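You operate a simulated robot arm through the tools that you are given. There is no shell and no other tool. Be economical: measure what you need, move in short steps, check, and stop when the job is done.

The job below is to be done with a simulated robot arm. You get a single attempt, and the scene is never put back.

## Task
Scrub the crust off the cold griddle plate, then lay the cover on.
Fine: wet the orange brush at the sponge dish and put it back; the round steel cover lies flat on the middle.

Only the result counts: the job must be done as asked and must still hold three seconds after the hand-in. Knocking over, shifting, dropping, spilling or breaking anything else fails it.

## Robot
A 7-joint arm with a two-finger parallel gripper, fixed in place. Base frame: the origin is at the foot of the arm, x ahead of it, y to its left, z up; the work surface is at about z = 800. Lengths are in mm, angles in degrees, forces in N, time in s.
With the tool pointing down near the work surface it reaches from about 240 to 680 mm from the base axis. Its first joint turns from -66.0 to 66.0 degrees. Payload 2.4 kg.
The tool frame sits at the grasp point between the pads (the TCP): z along the fingers, y along the line on which they close. The tips reach 30 mm beyond it. The gripper opens to 94 mm. The fingers are 28 mm wide and 10 mm thick; the gripper's body (50 by 96 mm) begins 55 mm behind the TCP.
Orientation is told as [roll, pitch, yaw] about the base's x, y, z axes, in that order, counted from this pose: with the fingers straight down and closing along the base's y, the tool's x points along the base's -x, its y along +y and its z along -z.

## Interface
- The arm moves only by the tool apply_moves. Its argument "steps" is a list of rows, each an object (a shift or turn left out is 0, a gripper value left out holds the last) with "delta_pos": the shift along the tool's x, y, z in mm, a list of three; "turn": the turn, a rotation vector about the tool's x, y, z in degrees, a list of three; "grip": the opening, from 0 (shut) to 1 (fully open). In form: [{"delta_pos": [dx, dy, dz], "turn": [wx, wy, wz], "grip": grip}, ...]. A call has 1 to 10 rows; each row shifts and turns the commanded pose from where the row before left it, along the tool's axes as they then stand. Each row takes 0.2 s and may step no farther than 50 mm and 8.6 degrees from the row before; otherwise, or with a gripper value out of range, the whole call is refused. Where a pose cannot be reached the arm comes as near as it can. A force on the tool above 40 N (or 10 N above the force at the start of the call, whichever is more), or a blocked arm, ends the call early, and 0.2 s more pass. Each finger travels about 153 mm/s and halts on what it meets, pressing with about 43 N; the grip force reading is that of the motor and also rises with nothing between the fingers. The clock runs only during rows and for 0.2 s after the last one: add rows that do not move to give the fingers time. The reply holds the time, the measured pose of the TCP, the force on the tool along the base axes, the opening and the grip force, in the units named above and with some noise, and new pictures: "show" is both (left out), scene, wrist or none.
- Cameras (640 x 400 px; columns grow to the right, rows downward): "scene" is fixed at [42.4, 479.1, 1439.5]; the picture's right is [-0.72, -0.70, 0.00], its down [-0.42, 0.44, -0.79] and it looks along [0.55, -0.57, -0.61] (base axes); focal length 376 px, centre (320, 200). "wrist" rides on the gripper at [-37, 0, -58] in the tool frame; the picture's right is [0.00, -1.00, 0.00], its down [0.97, 0.00, -0.24] and it looks along [0.24, 0.00, 0.97] (tool axes); focal length 218 px, centre (320, 200).
- probe_pixels(camera, pixels): for up to 12 pixels [column, row] of the newest picture of that camera ("zoom" is the newest enlarged one), the place [x, y, z] in the base frame of the surface seen there, good to about 3 mm. It takes no simulated time.
- inspect(camera, box): a new picture of the part [left, top, right, bottom] of that camera's present view, enlarged. It takes no simulated time.
- close_job(): hands the job in; it is judged then, once.

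Keep the steps short. Do not move on a guess: measure, check each grasp and each placing, and mend mistakes. In all there are 80 turns and 120 pictures (those below and enlarged ones count). Leave the gripper open and the arm clear of the work at the hand-in unless told otherwise, and finish with a single line.

The tools are called after "Emit:" by a JSON object that holds its "method" and its "body". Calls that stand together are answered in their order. apply_moves: Moves the arm, as the interface text tells. Its arguments: {"type":"object","properties":{"steps":{"type":"array"},"show":{"type":"string","enum":["both","scene","wrist","none"]}},"required":["steps"]} The other tools are called the same way: probe_pixels (camera, pixels) gives the place of the surface under pixels of a picture; inspect (camera, box) takes an enlarged picture of a part of a camera's view; close_job () hands the job in.

At the start:

```text
time: 0.0
ee_pos: [376.6, -40.8, 1107.0]
ee_rot: [-0.1, 0.0, 0.0]
wrist_force: [0.1, 0.4, -0.3]
finger_gap: 93.9
finger_force: 0.1
```

scene: 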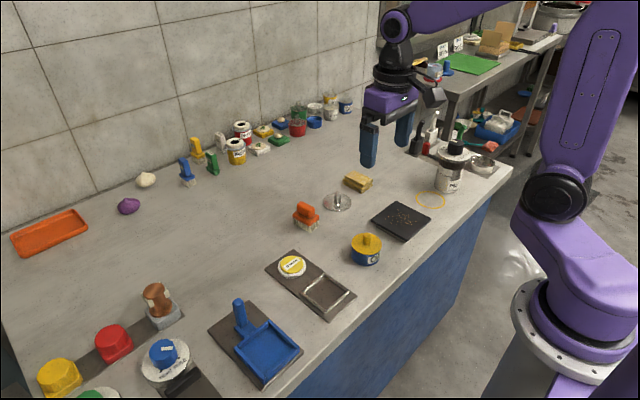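
wrist: 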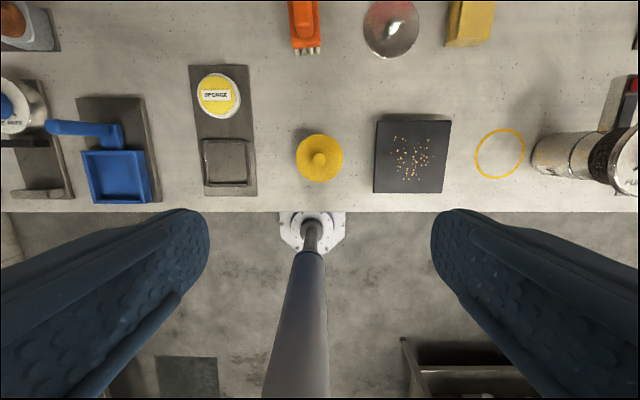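

I see the orange brush near scene (306,216), the griddle at (402,221), the steel cover at (338,201), and a "sponge" dish at (292,266). I'll enlarge these areas before doing anything.

Emit:
{"method": "inspect", "body": {"camera": "scene", "box": [260, 150, 500, 300]}}

Emit:
{"method": "inspect", "body": {"camera": "wrist", "box": [170, 0, 530, 225]}}

Emit:
{"method": "probe_pixels", "body": {"camera": "wrist", "pixels": [[304, 20], [306, 45], [390, 28], [219, 94], [227, 162], [319, 158], [376, 122], [449, 122], [443, 191], [374, 191], [500, 154], [468, 20]]}}

Emit:
{"method": "probe_pixels", "body": {"camera": "scene", "pixels": [[306, 210], [306, 222], [338, 195], [338, 205], [325, 203], [352, 203], [292, 264], [328, 294], [366, 240], [402, 221], [372, 219], [431, 220]]}}

```text
2.67 times, centred on (380, 225) of scene
```

zoom: 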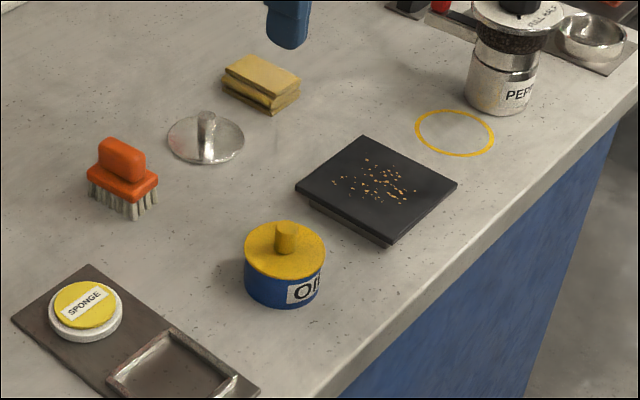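

```text
1.78 times, centred on (350, 112) of wrist
```

zoom: 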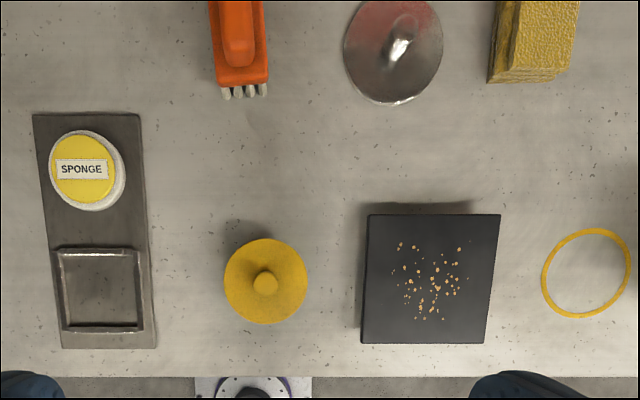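

```text
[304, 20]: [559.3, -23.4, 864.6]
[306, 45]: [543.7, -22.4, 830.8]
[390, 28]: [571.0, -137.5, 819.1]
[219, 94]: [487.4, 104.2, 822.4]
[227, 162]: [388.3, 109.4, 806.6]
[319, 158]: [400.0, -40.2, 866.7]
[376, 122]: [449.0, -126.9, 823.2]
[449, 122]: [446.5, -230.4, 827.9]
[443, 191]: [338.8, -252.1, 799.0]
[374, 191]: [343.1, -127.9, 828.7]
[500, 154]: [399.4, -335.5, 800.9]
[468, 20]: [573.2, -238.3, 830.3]
```

```text
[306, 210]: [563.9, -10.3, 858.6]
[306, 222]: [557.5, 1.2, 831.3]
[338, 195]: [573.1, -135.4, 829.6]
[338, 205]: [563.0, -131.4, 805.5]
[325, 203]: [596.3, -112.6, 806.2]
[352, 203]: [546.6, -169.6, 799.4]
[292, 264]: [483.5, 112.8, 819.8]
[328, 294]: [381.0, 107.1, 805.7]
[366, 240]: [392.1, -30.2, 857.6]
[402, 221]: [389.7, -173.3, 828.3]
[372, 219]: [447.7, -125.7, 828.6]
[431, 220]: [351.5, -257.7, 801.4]
```

The brush stands bristles-down at about (555,-20), with its handle along x. The plate top is near z 828, and the cover's knob is at about (570,-137). I'll zoom in on the brush, cover and sponge tray for exact sizes.

Emit:
{"method": "inspect", "body": {"camera": "scene", "box": [280, 180, 368, 235]}}

Emit:
{"method": "inspect", "body": {"camera": "scene", "box": [256, 244, 360, 309]}}

```text
7.27 times, centred on (324, 208) of scene
```

zoom: 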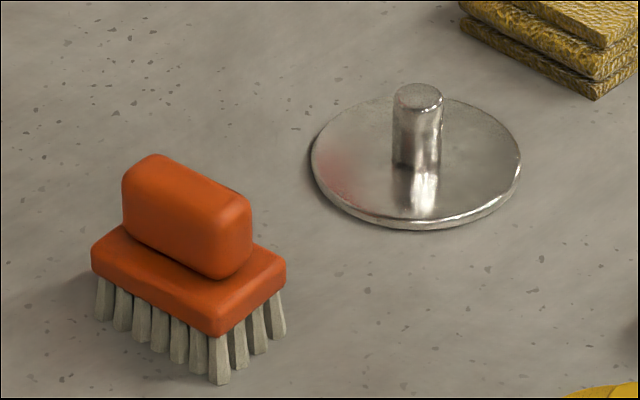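

```text
6.15 times, centred on (308, 276) of scene
```

zoom: 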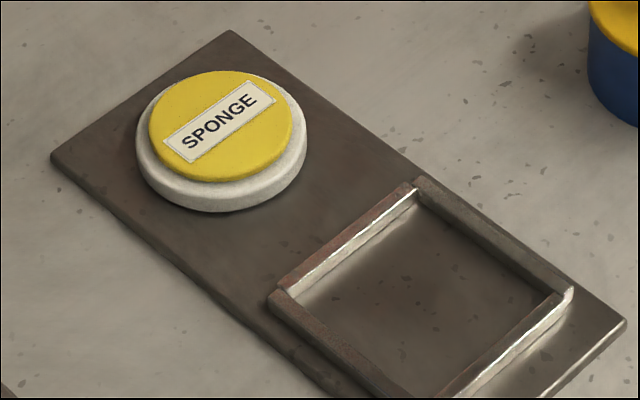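

Now probing zoom points on the tray: the frame's inner corners, its rim, and the edge and top of the sponge disk.

Emit:
{"method": "probe_pixels", "body": {"camera": "zoom", "pixels": [[220, 125], [155, 110], [285, 150], [215, 80], [200, 172], [140, 170], [415, 190], [285, 298], [560, 295], [430, 300], [230, 35], [55, 158]]}}

Emit:
{"method": "inspect", "body": {"camera": "scene", "box": [280, 180, 368, 235]}}

```text
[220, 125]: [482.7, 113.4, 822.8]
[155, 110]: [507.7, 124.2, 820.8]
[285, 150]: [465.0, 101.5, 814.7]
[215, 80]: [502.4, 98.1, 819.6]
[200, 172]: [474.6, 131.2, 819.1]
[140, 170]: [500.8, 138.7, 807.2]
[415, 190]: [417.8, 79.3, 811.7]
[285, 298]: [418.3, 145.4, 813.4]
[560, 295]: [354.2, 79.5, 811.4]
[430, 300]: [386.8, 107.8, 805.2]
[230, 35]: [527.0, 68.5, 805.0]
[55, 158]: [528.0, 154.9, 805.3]
```

```text
7.27 times, centred on (324, 208) of scene
```

zoom: 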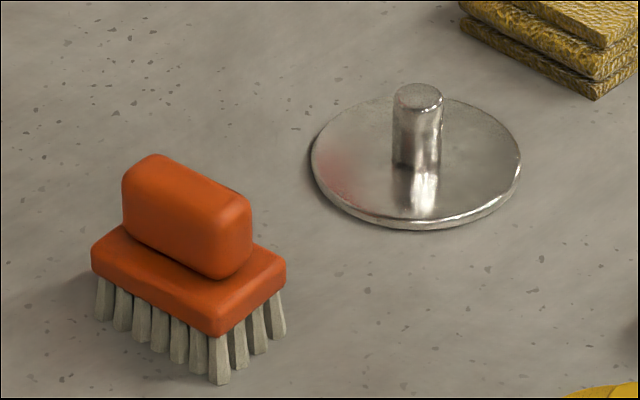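

Next, the brush and cover points.

Emit:
{"method": "probe_pixels", "body": {"camera": "zoom", "pixels": [[155, 165], [230, 205], [190, 185], [135, 200], [235, 260], [100, 250], [215, 325], [280, 265], [220, 378], [417, 97], [330, 150], [505, 170]]}}

Emit:
{"method": "inspect", "body": {"camera": "scene", "box": [280, 180, 368, 235]}}

Emit:
{"method": "probe_pixels", "body": {"camera": "zoom", "pixels": [[420, 110], [416, 150], [312, 165], [518, 165], [420, 222], [390, 110], [285, 328], [100, 315], [250, 230], [125, 185], [470, 105]]}}

```text
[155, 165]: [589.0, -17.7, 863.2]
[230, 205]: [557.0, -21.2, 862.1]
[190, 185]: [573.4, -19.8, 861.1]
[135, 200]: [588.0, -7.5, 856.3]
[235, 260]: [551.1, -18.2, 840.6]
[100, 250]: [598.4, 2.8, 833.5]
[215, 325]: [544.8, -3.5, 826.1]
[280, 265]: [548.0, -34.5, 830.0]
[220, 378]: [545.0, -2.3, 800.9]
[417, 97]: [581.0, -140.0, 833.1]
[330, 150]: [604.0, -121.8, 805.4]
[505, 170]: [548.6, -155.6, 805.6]
```

```text
7.27 times, centred on (324, 208) of scene
```

zoom: 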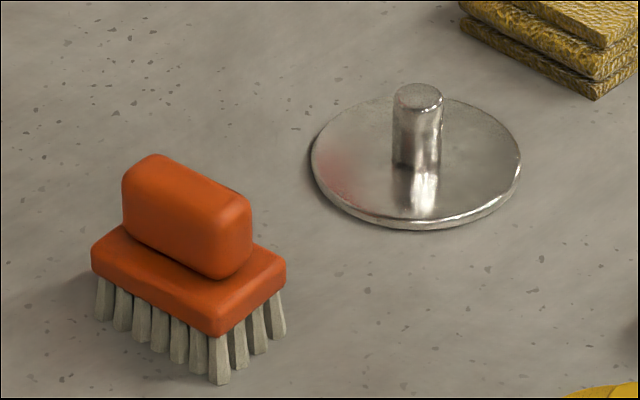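

```text
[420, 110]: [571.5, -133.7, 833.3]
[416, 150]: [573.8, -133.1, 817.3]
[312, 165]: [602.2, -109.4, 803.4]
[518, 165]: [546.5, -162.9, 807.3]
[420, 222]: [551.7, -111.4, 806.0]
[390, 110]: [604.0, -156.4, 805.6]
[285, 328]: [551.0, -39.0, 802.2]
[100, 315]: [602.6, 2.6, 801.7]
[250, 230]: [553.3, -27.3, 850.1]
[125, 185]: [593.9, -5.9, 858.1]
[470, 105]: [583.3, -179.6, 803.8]
```

The brush centre is near (573,-18), with its top at 862 and its handle about 18 mm wide in y. I'll move above it with the gripper open and look for its yaw.

Emit:
{"method": "apply_moves", "body": {"steps": [{"delta_pos": [-40, 4.6, 28], "grip": 1}, {"delta_pos": [-40, 4.6, 28]}, {"delta_pos": [-40, 4.6, 28]}, {"delta_pos": [-40, 4.6, 28]}, {"delta_pos": [-36, 4.6, 28]}, {}], "show": "wrist"}}

```text
time: 1.4
ee_pos: [572.5, -16.4, 967.9]
ee_rot: [0.0, 0.0, 0.1]
wrist_force: [-0.3, 0.1, 0.4]
finger_gap: 94.2
finger_force: 0.0
```

wrist: 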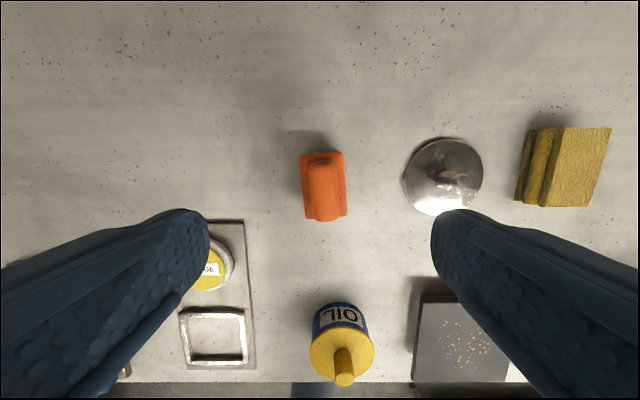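

I'll enlarge the brush from above to measure its yaw.

Emit:
{"method": "inspect", "body": {"camera": "wrist", "box": [270, 135, 400, 230]}}

Emit:
{"method": "inspect", "body": {"camera": "wrist", "box": [280, 140, 376, 230]}}

```text
4.21 times, centred on (335, 182) of wrist
```

zoom: 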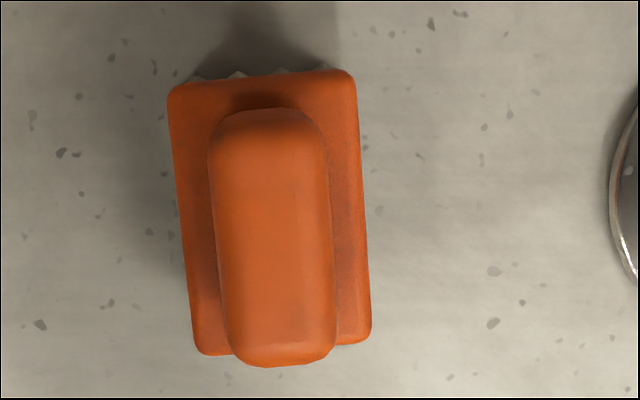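

```text
4.44 times, centred on (328, 185) of wrist
```

zoom: 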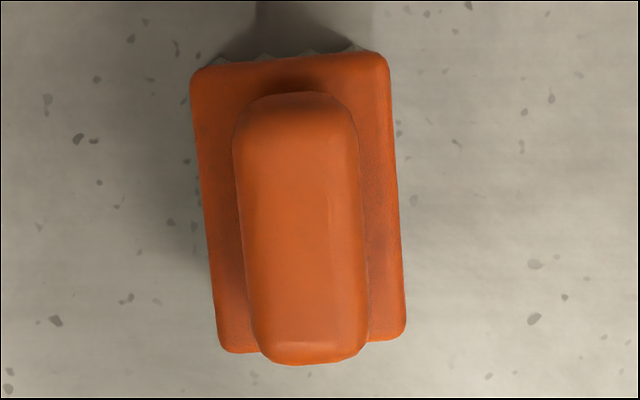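

Emit:
{"method": "probe_pixels", "body": {"camera": "zoom", "pixels": [[200, 76], [382, 62], [398, 330], [230, 345], [300, 110], [305, 345], [245, 220], [355, 220], [300, 220]]}}

```text
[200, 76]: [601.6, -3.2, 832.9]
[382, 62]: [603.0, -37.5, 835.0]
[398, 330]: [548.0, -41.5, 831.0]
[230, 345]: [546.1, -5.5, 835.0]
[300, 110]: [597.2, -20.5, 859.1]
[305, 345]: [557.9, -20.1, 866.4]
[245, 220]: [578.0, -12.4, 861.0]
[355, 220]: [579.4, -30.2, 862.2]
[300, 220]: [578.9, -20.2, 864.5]
```

The brush centre is (575,-21.5), yawed about +5°. The handle spans z 836–864 and is 18 mm wide. I'll align and go down so the tips stay just above the base (TCP z≈869).

Emit:
{"method": "apply_moves", "body": {"steps": [{"delta_pos": [-2.5, -5, 0], "turn": [0, 0, -5], "grip": 0.6}, {"delta_pos": [0, 0, 40]}, {"delta_pos": [0, 0, 35]}, {"delta_pos": [0, 0, 24]}, {}], "show": "both"}}

```text
time: 2.6
ee_pos: [575.6, -22.1, 867.7]
ee_rot: [0.0, 0.1, 4.9]
wrist_force: [0.9, -0.9, 0.0]
finger_gap: 56.6
finger_force: 0.1
```

scene: 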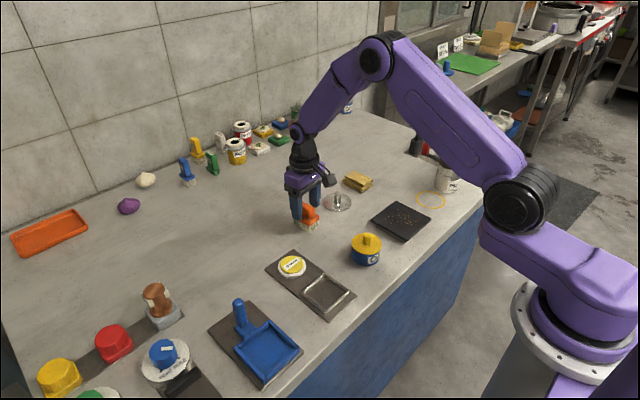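
wrist: 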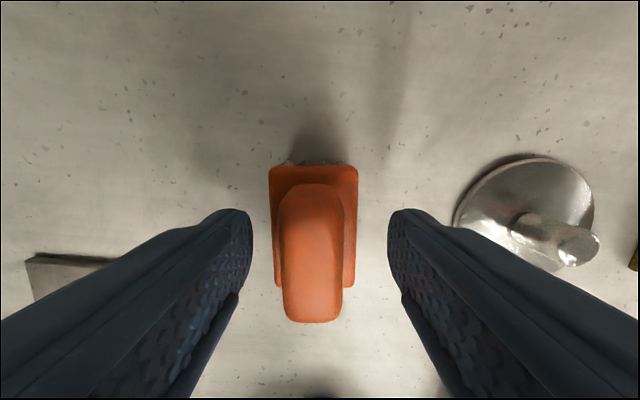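

The handle sits between the fingers, about 1–2 mm to the left. I'll nudge across and close.

Emit:
{"method": "apply_moves", "body": {"steps": [{"delta_pos": [0, 1.5, 0]}, {"grip": 0.3}, {"grip": 0.1}, {}, {}], "show": "wrist"}}

```text
time: 3.8
ee_pos: [575.8, -21.6, 869.2]
ee_rot: [0.0, -0.1, 5.0]
wrist_force: [-0.7, -0.8, 14.5]
finger_gap: 21.0
finger_force: 42.8
```

wrist: 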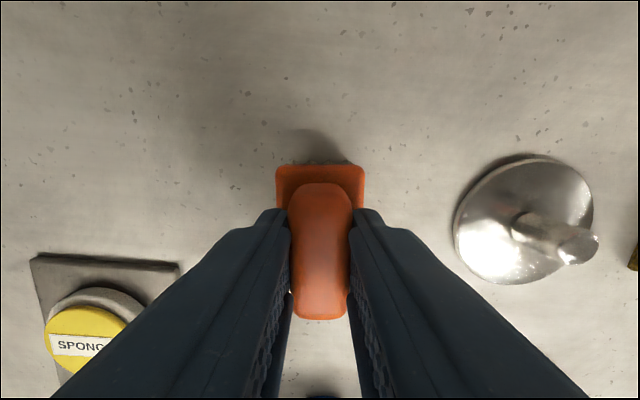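

Gripped (gap 21, 43 N). There's a slight 14 N upward contact force. I'll lift and check the hold.

Emit:
{"method": "apply_moves", "body": {"steps": [{"delta_pos": [0, 0, -10]}, {"delta_pos": [0, 0, -30]}, {"delta_pos": [0, 0, -30]}, {}], "show": "both"}}

```text
time: 4.8
ee_pos: [573.9, -21.3, 938.1]
ee_rot: [0.0, 0.0, 5.0]
wrist_force: [-0.5, 0.0, -1.2]
finger_gap: 21.0
finger_force: 43.0
```

scene: 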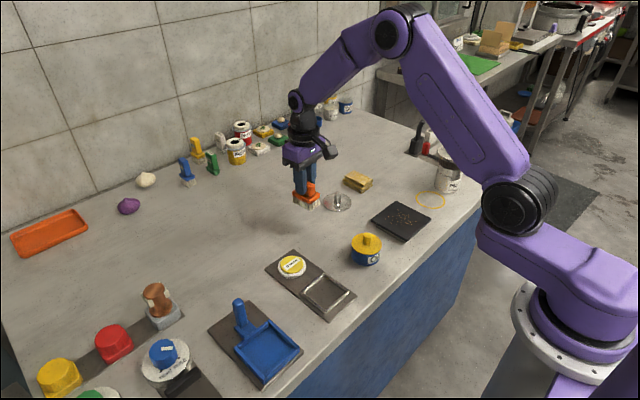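
wrist: 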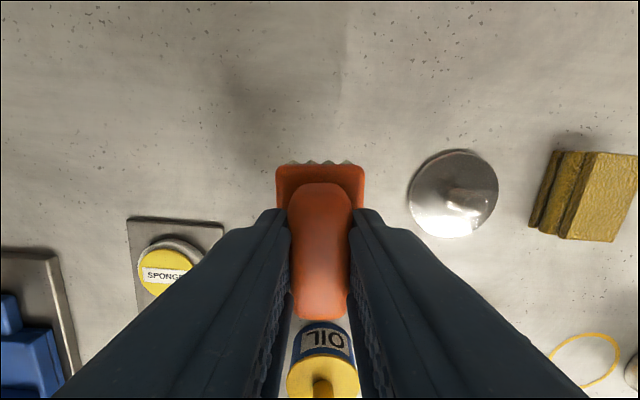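

The brush is held and level. I'll probe the sponge dish again, this time from the scene view, to fix its centre.

Emit:
{"method": "inspect", "body": {"camera": "scene", "box": [270, 245, 318, 285]}}

```text
10.00 times, centred on (294, 265) of scene
```

zoom: 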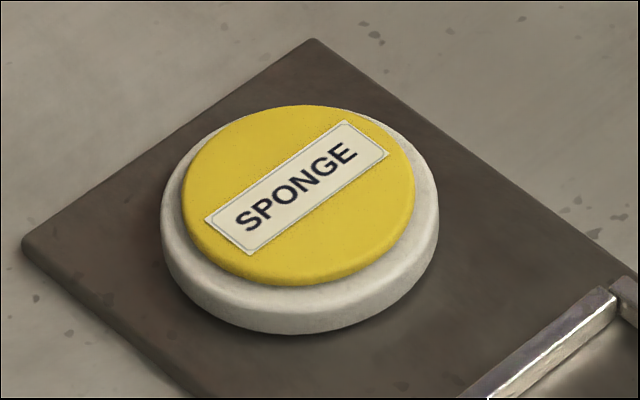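

Emit:
{"method": "probe_pixels", "body": {"camera": "zoom", "pixels": [[300, 112], [190, 195], [408, 180], [295, 272], [298, 190], [180, 250], [430, 210]]}}

```text
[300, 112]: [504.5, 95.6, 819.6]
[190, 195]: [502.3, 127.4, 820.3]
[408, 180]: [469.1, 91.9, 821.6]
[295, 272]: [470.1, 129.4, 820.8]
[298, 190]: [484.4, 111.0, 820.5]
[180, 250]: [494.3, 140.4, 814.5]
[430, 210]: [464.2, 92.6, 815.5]
```

The sponge centre is (486,111) with its top at z≈820.5. I'll square the yaw to 0 and carry the brush above it.

Emit:
{"method": "apply_moves", "body": {"steps": [{"turn": [0, 0, 5], "delta_pos": [0, 0, 0]}, {"delta_pos": [22, 33, 0]}, {"delta_pos": [22, 33, 0]}, {"delta_pos": [22, 33, 0]}, {"delta_pos": [22, 33, 0]}, {"delta_pos": [0, 0, 30]}, {}], "show": "both"}}

```text
time: 6.4
ee_pos: [487.0, 111.1, 909.3]
ee_rot: [0.0, 0.0, 0.0]
wrist_force: [-0.4, -0.3, -1.9]
finger_gap: 21.0
finger_force: 42.8
```

scene: 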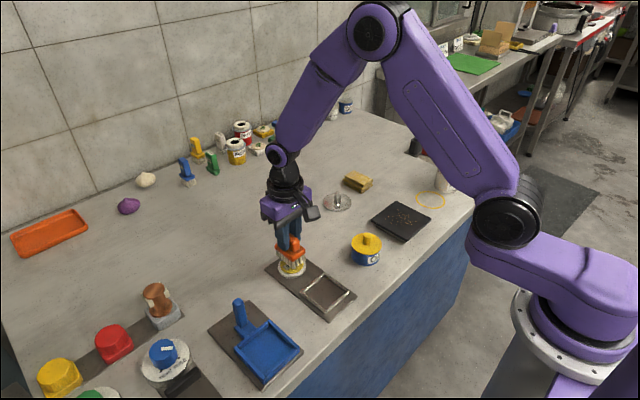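
wrist: 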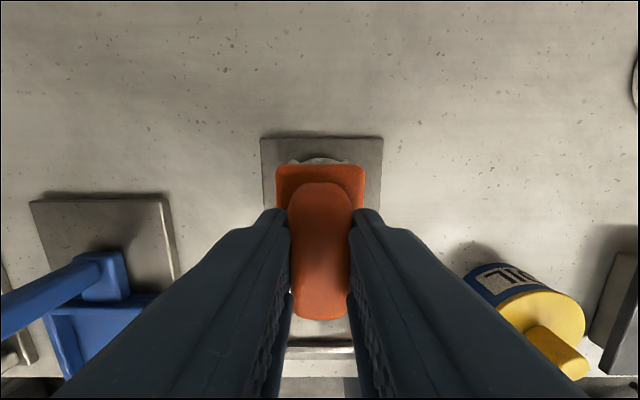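

The brush is over the sponge. I'll lower it in small steps until contact, which I expect at TCP z≈888.

Emit:
{"method": "apply_moves", "body": {"steps": [{"delta_pos": [0, 0, 14]}, {"delta_pos": [0, 0, 4]}, {"delta_pos": [0, 0, 2]}, {"delta_pos": [0, 0, 1]}, {}], "show": "none"}}

```text
time: 7.6
ee_pos: [487.0, 111.2, 889.7]
ee_rot: [0.0, -0.1, -0.1]
wrist_force: [-3.5, -1.3, 8.8]
finger_gap: 20.8
finger_force: 43.0
stopped in row 5: the force on the tool passed its limit (the readings are from after the stop); the commanded pose is now the measured one
```

It made contact at z≈889.7. I'll hold with a light press for a second and check for a change in the picture.

Emit:
{"method": "apply_moves", "body": {"steps": [{"delta_pos": [0, 0, 0.3]}, {}, {}, {}, {}, {}], "show": "none"}}

Emit:
{"method": "inspect", "body": {"camera": "scene", "box": [250, 225, 346, 285]}}

```text
time: 9.0
ee_pos: [487.5, 110.0, 890.3]
ee_rot: [-0.1, -0.2, -0.1]
wrist_force: [-4.7, -2.6, 28.4]
finger_gap: 20.9
finger_force: 43.4
```

```text
6.67 times, centred on (298, 255) of scene
```

zoom: 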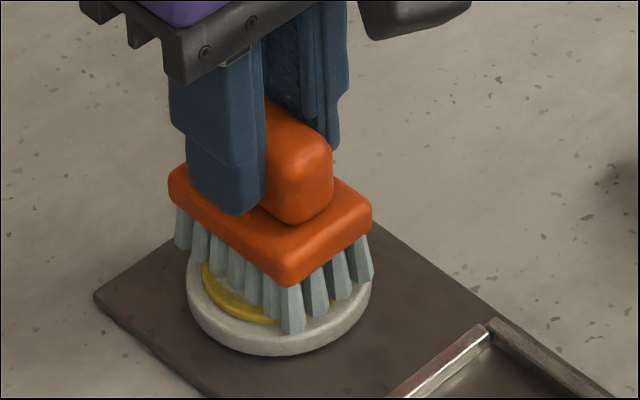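

The bristles have turned blue-grey, so the brush is wet. I'll lift, travel along x≈487 to stay clear of the oil pot, then stop short of the plate.

Emit:
{"method": "apply_moves", "body": {"steps": [{"delta_pos": [0, 0, -30]}, {"delta_pos": [0, 0, -40]}, {"delta_pos": [-3, -48, 0]}, {"delta_pos": [0, -48, 0]}, {"delta_pos": [0, -48, 0]}, {"delta_pos": [0, -48, 0]}, {"delta_pos": [0, -48, 0]}, {"delta_pos": [0, -49, 0]}, {}], "show": "both"}}

```text
time: 11.0
ee_pos: [490.0, -178.9, 959.5]
ee_rot: [-0.1, -0.1, -0.1]
wrist_force: [-0.2, -0.4, 0.1]
finger_gap: 21.2
finger_force: 43.2
```

scene: 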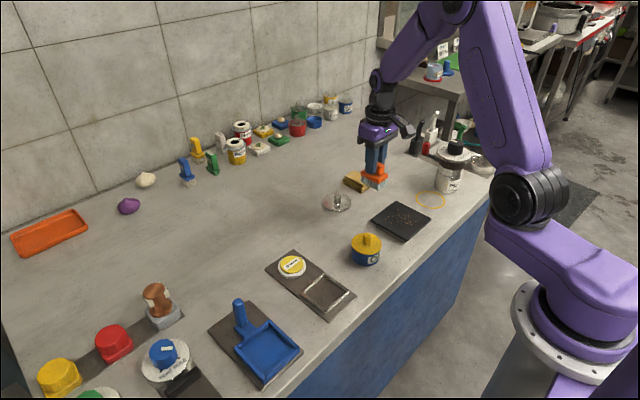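
wrist: 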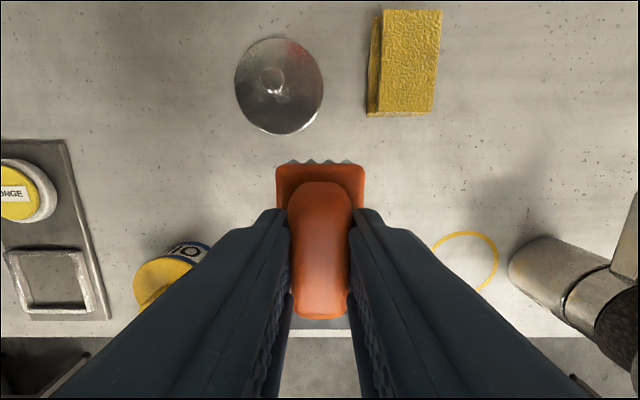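

The plate is in clear view in the scene. I'll enlarge it to measure its corners and the extent of the crust.

Emit:
{"method": "inspect", "body": {"camera": "scene", "box": [362, 192, 442, 247]}}

```text
7.27 times, centred on (402, 220) of scene
```

zoom: 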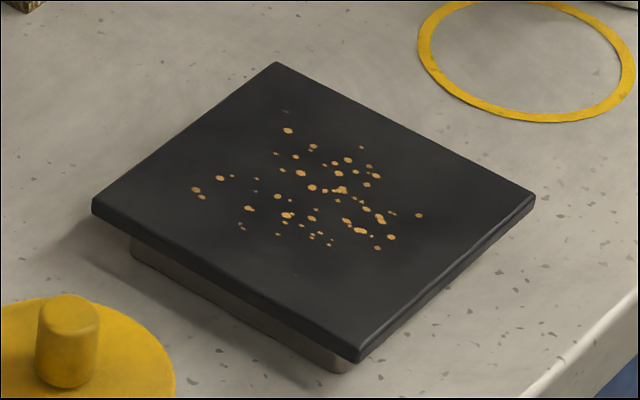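

Emit:
{"method": "probe_pixels", "body": {"camera": "zoom", "pixels": [[97, 197], [277, 70], [530, 195], [359, 350], [288, 131], [194, 190], [419, 215], [376, 248], [240, 228], [361, 148], [286, 112], [315, 205]]}}

```text
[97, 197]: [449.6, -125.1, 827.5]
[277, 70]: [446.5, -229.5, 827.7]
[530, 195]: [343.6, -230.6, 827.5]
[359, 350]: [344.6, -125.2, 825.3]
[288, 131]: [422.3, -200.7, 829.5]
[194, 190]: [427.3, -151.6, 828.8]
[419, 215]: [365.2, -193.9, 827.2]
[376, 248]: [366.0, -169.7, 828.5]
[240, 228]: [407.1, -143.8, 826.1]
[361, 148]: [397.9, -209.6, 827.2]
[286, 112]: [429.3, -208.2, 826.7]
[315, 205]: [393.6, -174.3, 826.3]
```

The plate centre is (396,-178), top ≈828. The crust spans x 365–429 and y −210…−144. I'll move over the centre and lower to just above contact.

Emit:
{"method": "apply_moves", "body": {"steps": [{"delta_pos": [47, 0, 0]}, {"delta_pos": [47, 0, 0]}, {"delta_pos": [0, 0, 35]}, {"delta_pos": [0, 0, 19]}, {"delta_pos": [0, 0, 4]}, {}], "show": "scene"}}

```text
time: 12.4
ee_pos: [397.5, -178.4, 901.3]
ee_rot: [0.0, -0.1, -0.1]
wrist_force: [0.2, -0.2, -1.1]
finger_gap: 21.2
finger_force: 42.6
```

scene: 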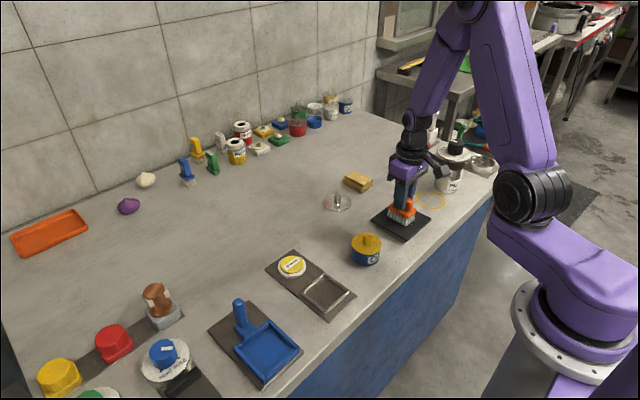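

I'm just above the plate. Lowering in 1 mm steps to find a light contact.

Emit:
{"method": "apply_moves", "body": {"steps": [{"delta_pos": [0, 0, 1.5]}, {"delta_pos": [0, 0, 1]}, {"delta_pos": [0, 0, 0.7]}, {}], "show": "none"}}

```text
time: 13.4
ee_pos: [396.9, -178.5, 897.2]
ee_rot: [0.0, -0.1, 0.0]
wrist_force: [0.4, -0.1, -0.8]
finger_gap: 21.1
finger_force: 43.4
```

Emit:
{"method": "apply_moves", "body": {"steps": [{"delta_pos": [0, 0, 0.6]}, {"delta_pos": [0, 0, 0.4]}, {}], "show": "none"}}

```text
time: 14.2
ee_pos: [396.3, -178.4, 896.5]
ee_rot: [0.0, -0.1, 0.0]
wrist_force: [-1.6, 0.7, 9.9]
finger_gap: 21.0
finger_force: 42.7
```

Contact is at about 10 N. I'll try short strokes along x at this height and watch the force.

Emit:
{"method": "apply_moves", "body": {"steps": [{"delta_pos": [-8, 0, 0]}, {"delta_pos": [-8, 0, 0]}, {"delta_pos": [-6, 0, 0]}, {"delta_pos": [10, 0, 0]}, {"delta_pos": [12, 0, 0]}, {"delta_pos": [12, 0, 0]}, {"delta_pos": [10, 0, 0]}, {}], "show": "none"}}

Emit:
{"method": "inspect", "body": {"camera": "scene", "box": [362, 180, 442, 250]}}

```text
time: 16.0
ee_pos: [373.4, -178.1, 896.4]
ee_rot: [0.0, -0.3, 0.1]
wrist_force: [5.0, -0.1, 16.6]
finger_gap: 21.0
finger_force: 42.7
```

```text
5.71 times, centred on (402, 215) of scene
```

zoom: 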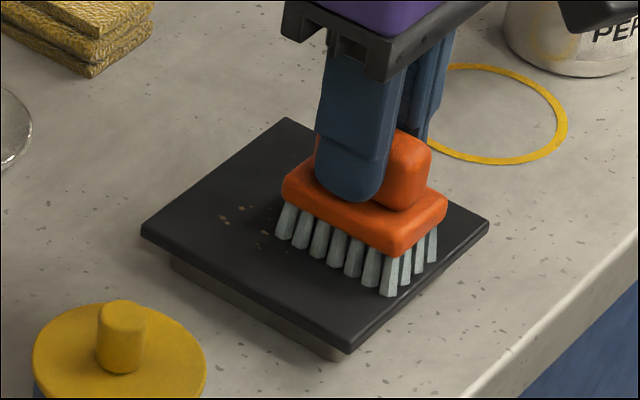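

Scrubbing works: the stroked strip is clean and the plate hasn't moved. Some crumbs remain on the +y side, so I'll sweep there next, slightly lighter.

Emit:
{"method": "apply_moves", "body": {"steps": [{"delta_pos": [0, 12, -0.2]}, {"delta_pos": [0, 12, 0]}, {"delta_pos": [-12, 0, 0]}, {"delta_pos": [-12, 0, 0]}, {"delta_pos": [-12, 0, 0]}, {"delta_pos": [-12, 0, 0]}, {"delta_pos": [0, 5, 0]}, {"delta_pos": [12, 0, 0]}, {"delta_pos": [12, 0, 0]}, {}], "show": "none"}}

Emit:
{"method": "inspect", "body": {"camera": "scene", "box": [362, 180, 442, 250]}}

```text
time: 18.2
ee_pos: [397.1, -149.2, 897.0]
ee_rot: [0.1, 0.0, 0.1]
wrist_force: [-0.4, -0.6, -0.2]
finger_gap: 20.9
finger_force: 43.2
```

```text
5.71 times, centred on (402, 215) of scene
```

zoom: 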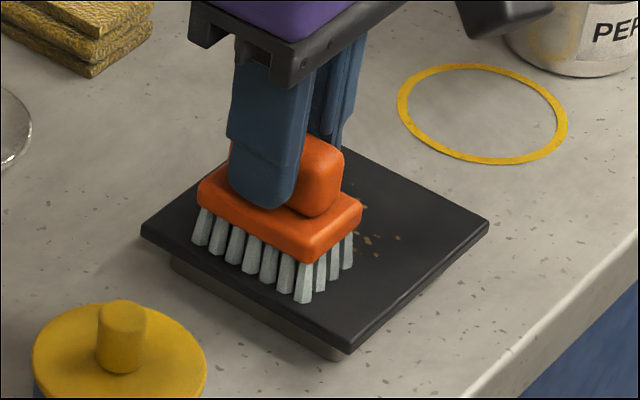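

Contact was lost at z 897.0. I'll press 0.6 mm lower and repeat the +y strokes.

Emit:
{"method": "apply_moves", "body": {"steps": [{"delta_pos": [0, 0, 0.6]}, {"delta_pos": [-12, 0, 0]}, {"delta_pos": [-12, 0, 0]}, {"delta_pos": [12, 0, 0]}, {"delta_pos": [12, 0, 0]}, {"delta_pos": [12, 0, 0]}, {"delta_pos": [10, 0, 0]}, {}], "show": "none"}}

```text
time: 20.0
ee_pos: [377.5, -150.2, 896.7]
ee_rot: [-0.1, -0.2, 0.1]
wrist_force: [9.6, -0.4, 28.8]
finger_gap: 21.1
finger_force: 42.6
```

Force is 29 N, so I'll ease off 0.3 mm, sweep across to the −y side and stroke there.

Emit:
{"method": "apply_moves", "body": {"steps": [{"delta_pos": [0, 0, -0.3]}, {"delta_pos": [0, -14, 0]}, {"delta_pos": [0, -14, 0]}, {"delta_pos": [0, -14, 0]}, {"delta_pos": [0, -13, 0]}, {"delta_pos": [-12, 0, 0]}, {"delta_pos": [-12, 0, 0]}, {"delta_pos": [-12, 0, 0]}, {"delta_pos": [-8, 0, 0]}, {}], "show": "none"}}

Emit:
{"method": "inspect", "body": {"camera": "scene", "box": [362, 180, 442, 250]}}

```text
time: 20.6
ee_pos: [375.7, -155.7, 897.3]
ee_rot: [0.1, 0.1, 0.2]
wrist_force: [-0.9, -0.8, 8.2]
finger_gap: 20.9
finger_force: 43.2
stopped in row 2: the force on the tool passed its limit (the readings are from after the stop); the commanded pose is now the measured one
```

```text
5.71 times, centred on (402, 215) of scene
```

zoom: 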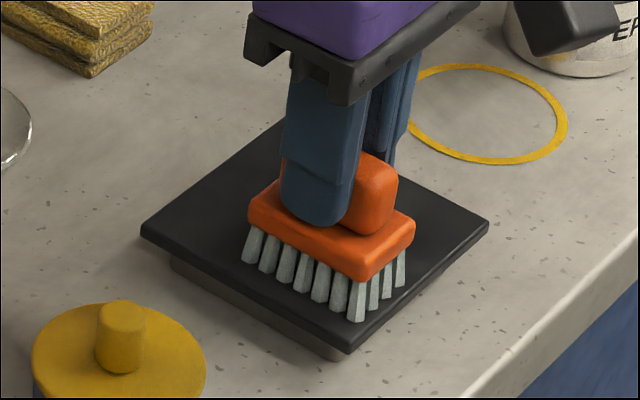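

The +y side is clean and the plate is in place. Sideways drag hit the force limit, so I'll lift 4 mm, go to y≈−202 and lower gently there.

Emit:
{"method": "apply_moves", "body": {"steps": [{"delta_pos": [0, 0, -4]}, {"delta_pos": [0, -24, 0]}, {"delta_pos": [0, -23, 0]}, {}, {"delta_pos": [0, 0, 3]}, {"delta_pos": [0, 0, 1]}, {}], "show": "none"}}

```text
time: 22.2
ee_pos: [375.8, -202.2, 897.0]
ee_rot: [0.0, 0.1, 0.3]
wrist_force: [-2.5, 1.7, 16.7]
finger_gap: 21.1
finger_force: 42.9
```

Contact is 17 N. Stroking along +x at this y.

Emit:
{"method": "apply_moves", "body": {"steps": [{"delta_pos": [-10, 0, 0]}, {"delta_pos": [-10, 0, 0]}, {"delta_pos": [-10, 0, 0]}, {"delta_pos": [-10, 0, 0]}, {"delta_pos": [-6, 0, 0]}, {}], "show": "none"}}

Emit:
{"method": "inspect", "body": {"camera": "scene", "box": [362, 180, 442, 250]}}

```text
time: 23.6
ee_pos: [421.9, -202.8, 896.7]
ee_rot: [0.2, 0.1, 0.4]
wrist_force: [-8.3, 0.2, 30.6]
finger_gap: 21.0
finger_force: 42.9
```

```text
5.71 times, centred on (402, 215) of scene
```

zoom: 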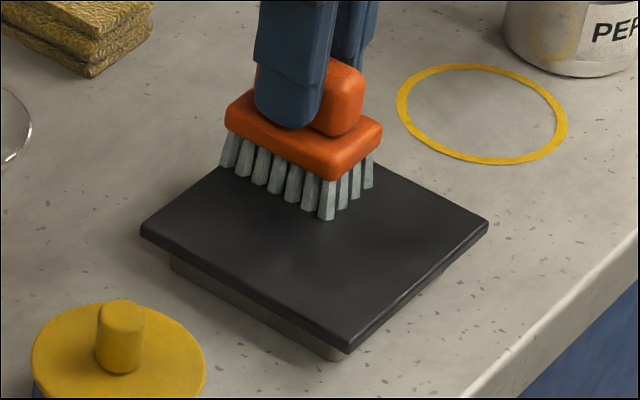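

Everything visible is clean. One return stroke, then I'll lift and check the whole plate.

Emit:
{"method": "apply_moves", "body": {"steps": [{"delta_pos": [0, 0, -0.3]}, {"delta_pos": [10, 0, 0]}, {"delta_pos": [10, 0, 0]}, {"delta_pos": [-10, 0, 0]}, {"delta_pos": [-10, 0, 0]}, {"delta_pos": [0, 0, -30]}, {"delta_pos": [0, 0, -33]}, {"delta_pos": [-40, 0, 0]}, {"delta_pos": [-30, 0, 0]}, {}], "show": "both"}}

Emit:
{"method": "inspect", "body": {"camera": "scene", "box": [362, 192, 442, 247]}}

```text
time: 25.8
ee_pos: [491.3, -202.0, 959.2]
ee_rot: [0.2, 0.2, 0.3]
wrist_force: [-0.1, -0.8, -0.7]
finger_gap: 20.7
finger_force: 42.8
```

scene: 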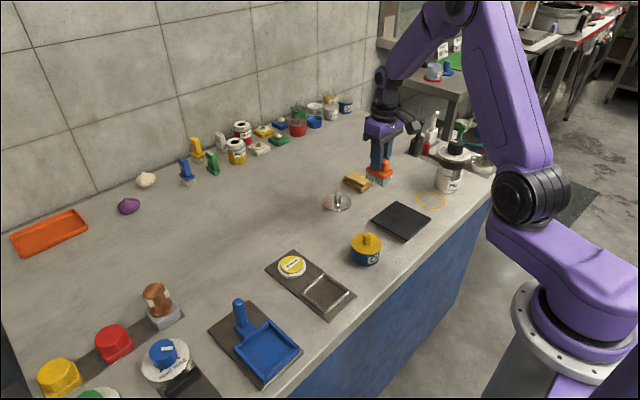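
wrist: 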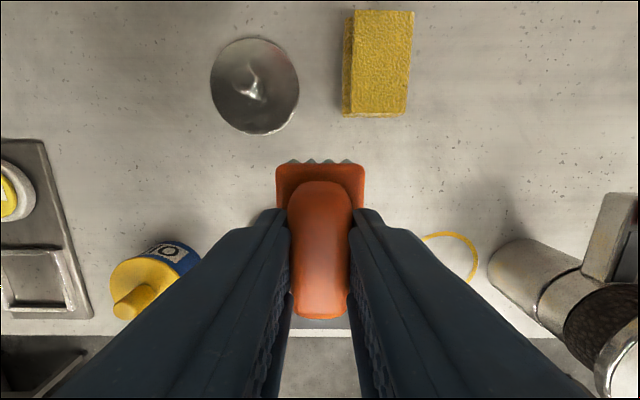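

```text
7.27 times, centred on (402, 220) of scene
```

zoom: 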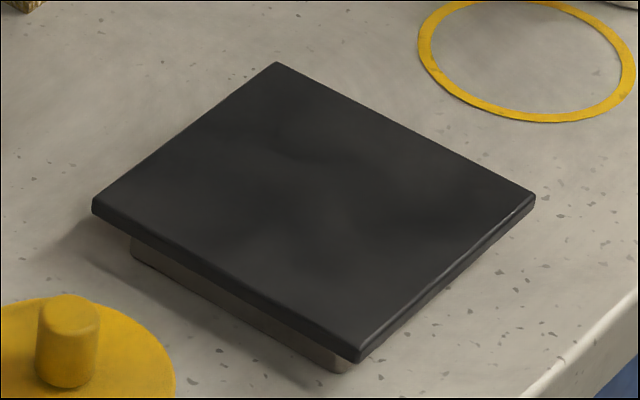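

The plate is spotless and hasn't moved. I'm taking the brush back to its original spot (575.5,−21.6, yaw 5°), stopping first at a hover.

Emit:
{"method": "apply_moves", "body": {"steps": [{"delta_pos": [-17, 36, 0]}, {"delta_pos": [-17, 36, 0]}, {"delta_pos": [-17, 36, 0]}, {"delta_pos": [-17, 36, 0]}, {"delta_pos": [-16.5, 36, 0]}, {"turn": [0, 0, -4.7]}, {"delta_pos": [0, 0, 40]}, {"delta_pos": [0, 0, 35]}, {}], "show": "both"}}

```text
time: 27.8
ee_pos: [576.5, -21.3, 883.9]
ee_rot: [0.2, 0.1, 4.9]
wrist_force: [0.1, 0.0, -1.5]
finger_gap: 21.2
finger_force: 43.0
```

scene: 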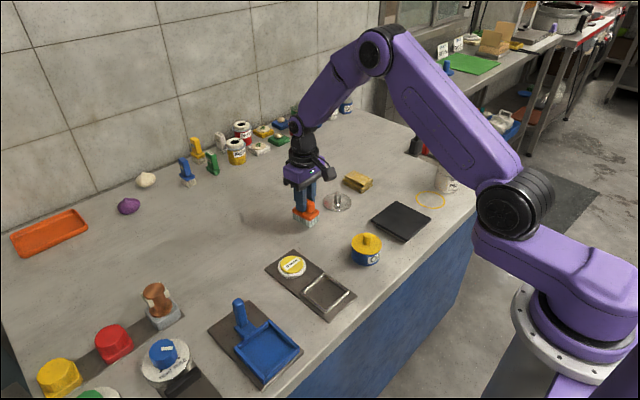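
wrist: 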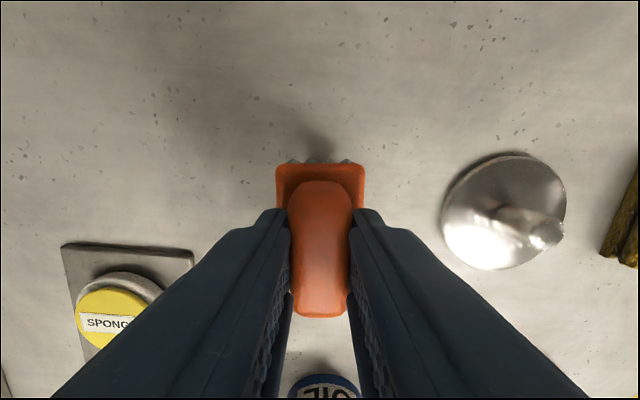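

I'm hovering over the spot. Contact should come at TCP z≈869, so I'll lower gently.

Emit:
{"method": "apply_moves", "body": {"steps": [{"delta_pos": [0.7, 0, 9]}, {"delta_pos": [0, 0, 4]}, {"delta_pos": [0, 0, 1]}, {"delta_pos": [0, 0, 0.6]}, {}], "show": "none"}}

```text
time: 29.0
ee_pos: [574.7, -21.9, 869.6]
ee_rot: [0.3, 0.3, 5.0]
wrist_force: [0.1, -0.5, -0.7]
finger_gap: 21.2
finger_force: 43.5
```

Emit:
{"method": "apply_moves", "body": {"steps": [{"delta_pos": [0, 0, 0.5]}, {"delta_pos": [0, 0, 0.4]}, {}], "show": "none"}}

```text
time: 29.8
ee_pos: [574.6, -20.5, 869.7]
ee_rot: [0.2, 0.2, 5.0]
wrist_force: [0.4, -0.3, -1.1]
finger_gap: 21.0
finger_force: 43.0
```

Emit:
{"method": "apply_moves", "body": {"steps": [{"delta_pos": [0, 0, 0.6]}, {"delta_pos": [0, 0, 0.5]}, {}], "show": "none"}}

```text
time: 30.6
ee_pos: [575.8, -21.1, 869.4]
ee_rot: [0.0, 0.1, 5.0]
wrist_force: [-5.2, -0.2, 14.9]
finger_gap: 20.7
finger_force: 42.9
```

Contact, with the same 15 N and pose as at pickup. I'll open moderately and rise.

Emit:
{"method": "apply_moves", "body": {"steps": [{"grip": 0.4}, {"grip": 0.6}, {}, {"delta_pos": [0, 0, -30]}, {"delta_pos": [0, 0, -45]}, {"delta_pos": [0, 0, -25]}, {}], "show": "both"}}

```text
time: 32.2
ee_pos: [575.1, -21.5, 967.8]
ee_rot: [0.2, 0.2, 4.9]
wrist_force: [0.0, 0.3, 0.2]
finger_gap: 56.5
finger_force: 0.0
```

scene: 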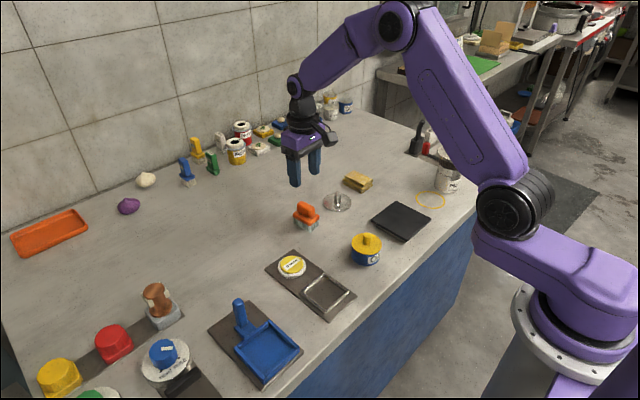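
wrist: 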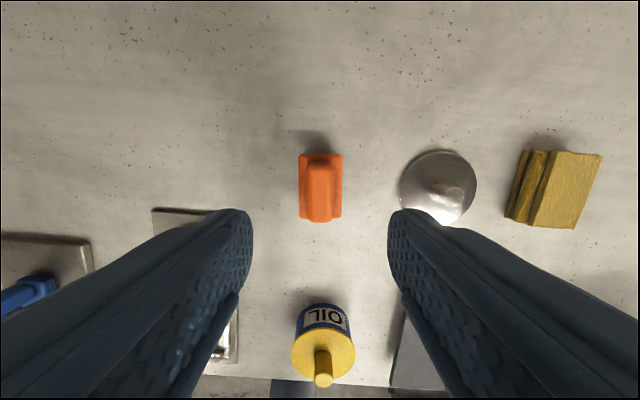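

The brush stands back on its spot. Next is the cover: I'll hover over its knob (≈577,−137), yaw 0, and look.

Emit:
{"method": "apply_moves", "body": {"steps": [{"turn": [-0.2, -0.2, 4.9]}, {"delta_pos": [0, -40, 0]}, {"delta_pos": [0, -40, 0]}, {"delta_pos": [0, -35, 0]}, {"delta_pos": [0, 0, 15]}, {}], "show": "wrist"}}

Emit:
{"method": "inspect", "body": {"camera": "wrist", "box": [255, 130, 385, 250]}}

```text
time: 33.6
ee_pos: [575.9, -135.9, 953.2]
ee_rot: [0.3, 0.0, 0.1]
wrist_force: [0.4, 0.0, -0.3]
finger_gap: 56.5
finger_force: 0.1
```

wrist: 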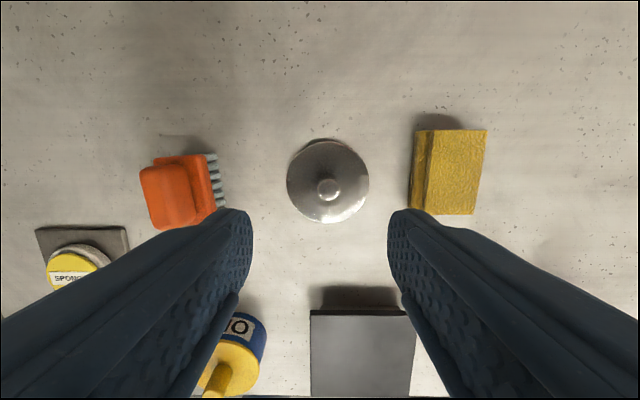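

```text
3.33 times, centred on (320, 190) of wrist
```

zoom: 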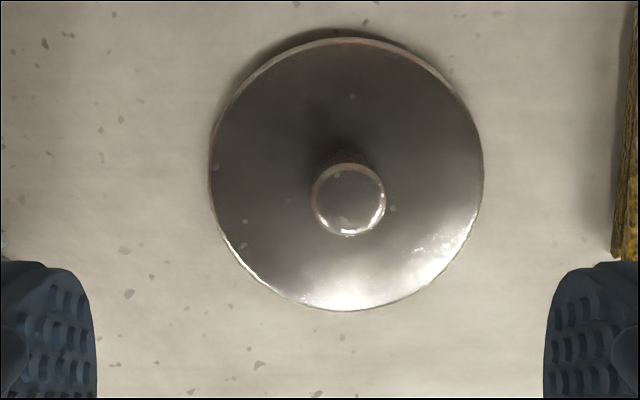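

Emit:
{"method": "probe_pixels", "body": {"camera": "zoom", "pixels": [[349, 198], [320, 198], [378, 198], [349, 172], [349, 228], [345, 50], [345, 300], [220, 175], [472, 175]]}}

```text
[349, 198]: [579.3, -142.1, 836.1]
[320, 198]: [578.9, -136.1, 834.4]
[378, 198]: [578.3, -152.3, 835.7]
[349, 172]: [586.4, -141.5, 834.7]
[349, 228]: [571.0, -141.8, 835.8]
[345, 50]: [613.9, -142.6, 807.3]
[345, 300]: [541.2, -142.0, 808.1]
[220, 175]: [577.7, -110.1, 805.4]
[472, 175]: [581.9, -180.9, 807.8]
```

The knob centre is (578.5,−142.8), radius about 8, top 835, and the disc top is at 807. I'll shift across and descend to TCP z≈842 (tips at 812).

Emit:
{"method": "apply_moves", "body": {"steps": [{"delta_pos": [-2.6, -6.9, 0]}, {"delta_pos": [0, 0, 45]}, {"delta_pos": [0, 0, 40]}, {"delta_pos": [0, 0, 26]}, {}], "show": "wrist"}}

Emit:
{"method": "inspect", "body": {"camera": "scene", "box": [290, 160, 386, 220]}}

```text
time: 34.8
ee_pos: [578.8, -141.9, 841.0]
ee_rot: [0.3, -0.1, 0.0]
wrist_force: [0.0, -0.5, 0.0]
finger_gap: 56.3
finger_force: 0.0
```

wrist: 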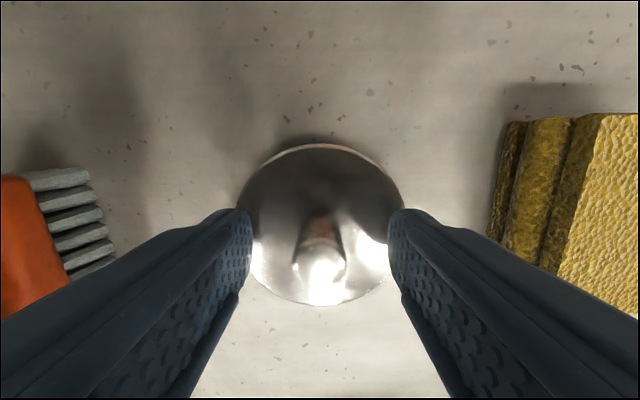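

```text
6.67 times, centred on (338, 190) of scene
```

zoom: 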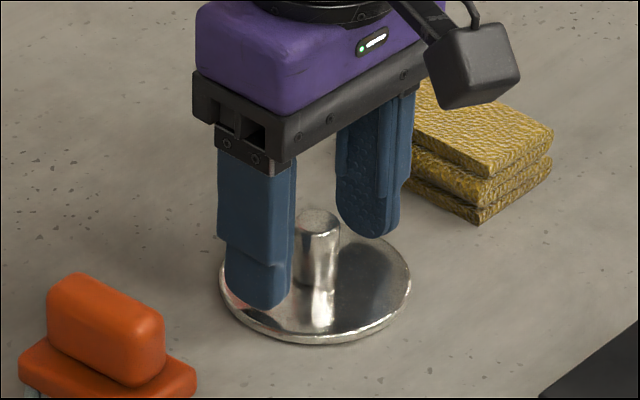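

The knob is centred between the fingers with the tips above the disc. Closing.

Emit:
{"method": "apply_moves", "body": {"steps": [{"grip": 0.3}, {"grip": 0.1}, {}, {}], "show": "none"}}

```text
time: 35.8
ee_pos: [578.3, -143.3, 841.3]
ee_rot: [0.2, 0.1, 0.0]
wrist_force: [1.0, -0.4, 0.1]
finger_gap: 17.7
finger_force: 42.8
```

Gripped at gap 17.7. I'll lift and carry it toward the plate centre (396.5,−178), hovering at z≈900.

Emit:
{"method": "apply_moves", "body": {"steps": [{"delta_pos": [0, 0, -10]}, {"delta_pos": [0, 0, -30]}, {"delta_pos": [0, 0, -20]}, {"delta_pos": [36.4, -7, 0]}, {"delta_pos": [36.4, -7, 0]}, {"delta_pos": [36.4, -7, 0]}, {"delta_pos": [36.4, -7, 0]}, {"delta_pos": [36.4, -7, 0]}, {}], "show": "both"}}

Emit:
{"method": "inspect", "body": {"camera": "scene", "box": [350, 160, 446, 250]}}

```text
time: 37.8
ee_pos: [395.4, -178.1, 900.2]
ee_rot: [0.3, -0.2, -0.1]
wrist_force: [0.3, -0.7, -2.4]
finger_gap: 17.7
finger_force: 42.9
```

scene: 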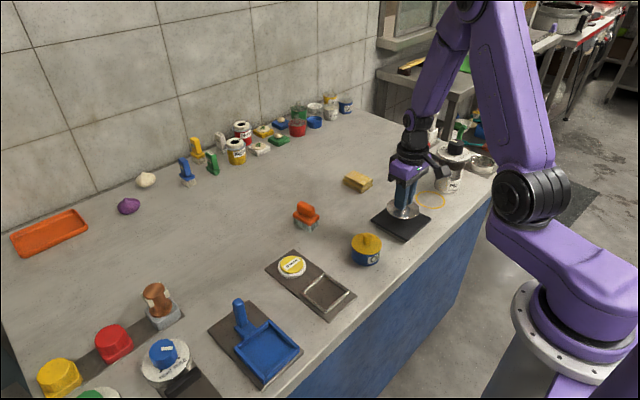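
wrist: 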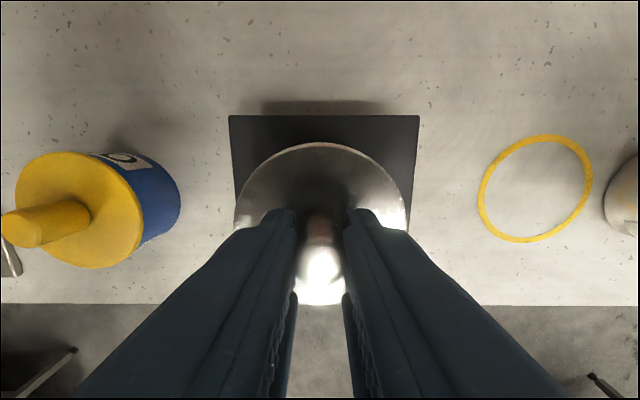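

```text
4.44 times, centred on (398, 205) of scene
```

zoom: 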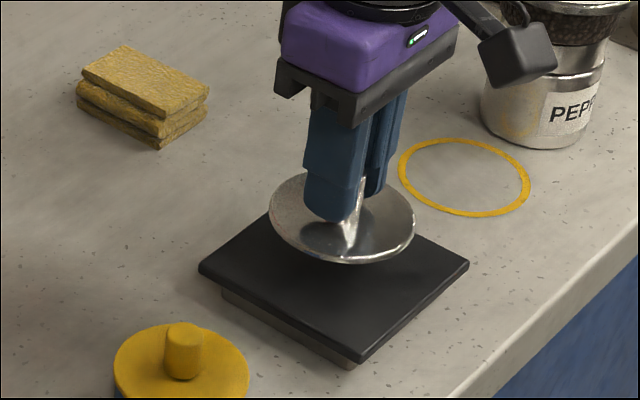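

The cover hangs level above the plate. Lowering, with contact expected at TCP z≈869.

Emit:
{"method": "apply_moves", "body": {"steps": [{"delta_pos": [-1, -0.7, 15]}, {"delta_pos": [0, 0, 11]}, {"delta_pos": [0, 0, 3]}, {"delta_pos": [0, 0, 1]}, {}], "show": "none"}}

```text
time: 39.0
ee_pos: [396.1, -178.3, 871.0]
ee_rot: [0.3, 0.0, 0.0]
wrist_force: [-0.2, 0.7, -2.2]
finger_gap: 17.8
finger_force: 43.0
```

Emit:
{"method": "apply_moves", "body": {"steps": [{"delta_pos": [0, 0, 0.8]}, {"delta_pos": [0, 0, 0.6]}, {"delta_pos": [0, 0, 0.5]}, {}], "show": "none"}}

```text
time: 40.0
ee_pos: [396.3, -178.0, 869.8]
ee_rot: [0.3, -0.1, 0.1]
wrist_force: [-0.2, 1.5, 1.6]
finger_gap: 18.1
finger_force: 42.9
```

Force has turned from −2 to about +2, so contact has started. A hair more and check.

Emit:
{"method": "apply_moves", "body": {"steps": [{"delta_pos": [0, 0, 0.5]}, {}], "show": "none"}}

Emit:
{"method": "inspect", "body": {"camera": "scene", "box": [362, 180, 442, 250]}}

```text
time: 40.6
ee_pos: [396.2, -178.2, 870.3]
ee_rot: [0.4, 0.0, 0.1]
wrist_force: [-0.4, 3.6, 11.9]
finger_gap: 18.0
finger_force: 42.9
```

```text
5.71 times, centred on (402, 215) of scene
```

zoom: 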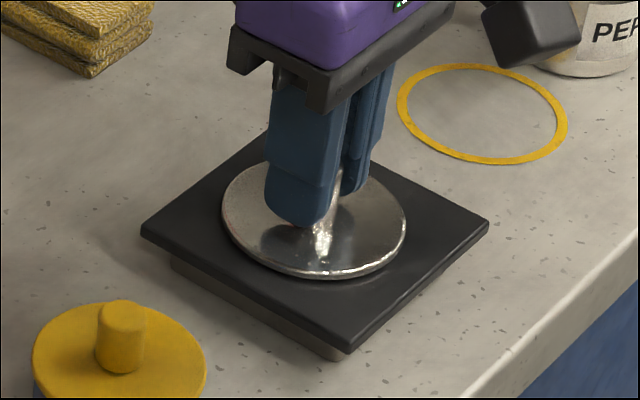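

The cover is seated on the middle at 12 N. I'll release gently, rise and back clear.

Emit:
{"method": "apply_moves", "body": {"steps": [{"grip": 0.3}, {"grip": 0.6}, {}, {"delta_pos": [0, 0, -30]}, {"delta_pos": [0, 0, -45]}, {"delta_pos": [0, 0, -45]}, {"delta_pos": [-40, 0, -40], "grip": 1}, {"delta_pos": [-40, 0, -20]}, {}, {}], "show": "both"}}

Emit:
{"method": "inspect", "body": {"camera": "scene", "box": [270, 170, 450, 290]}}

```text
refused: row 7 steps farther than a row can; nothing moved
```

```text
3.33 times, centred on (360, 230) of scene
```

zoom: 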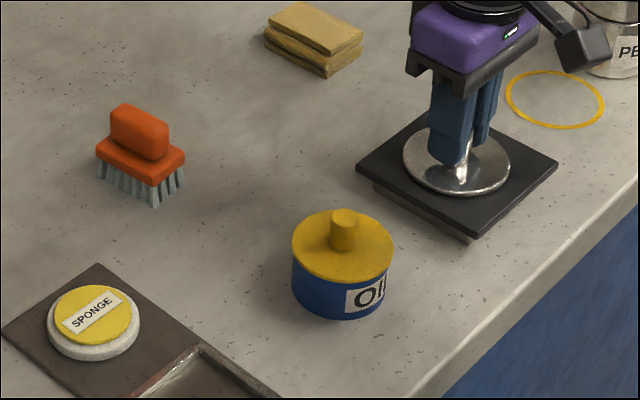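

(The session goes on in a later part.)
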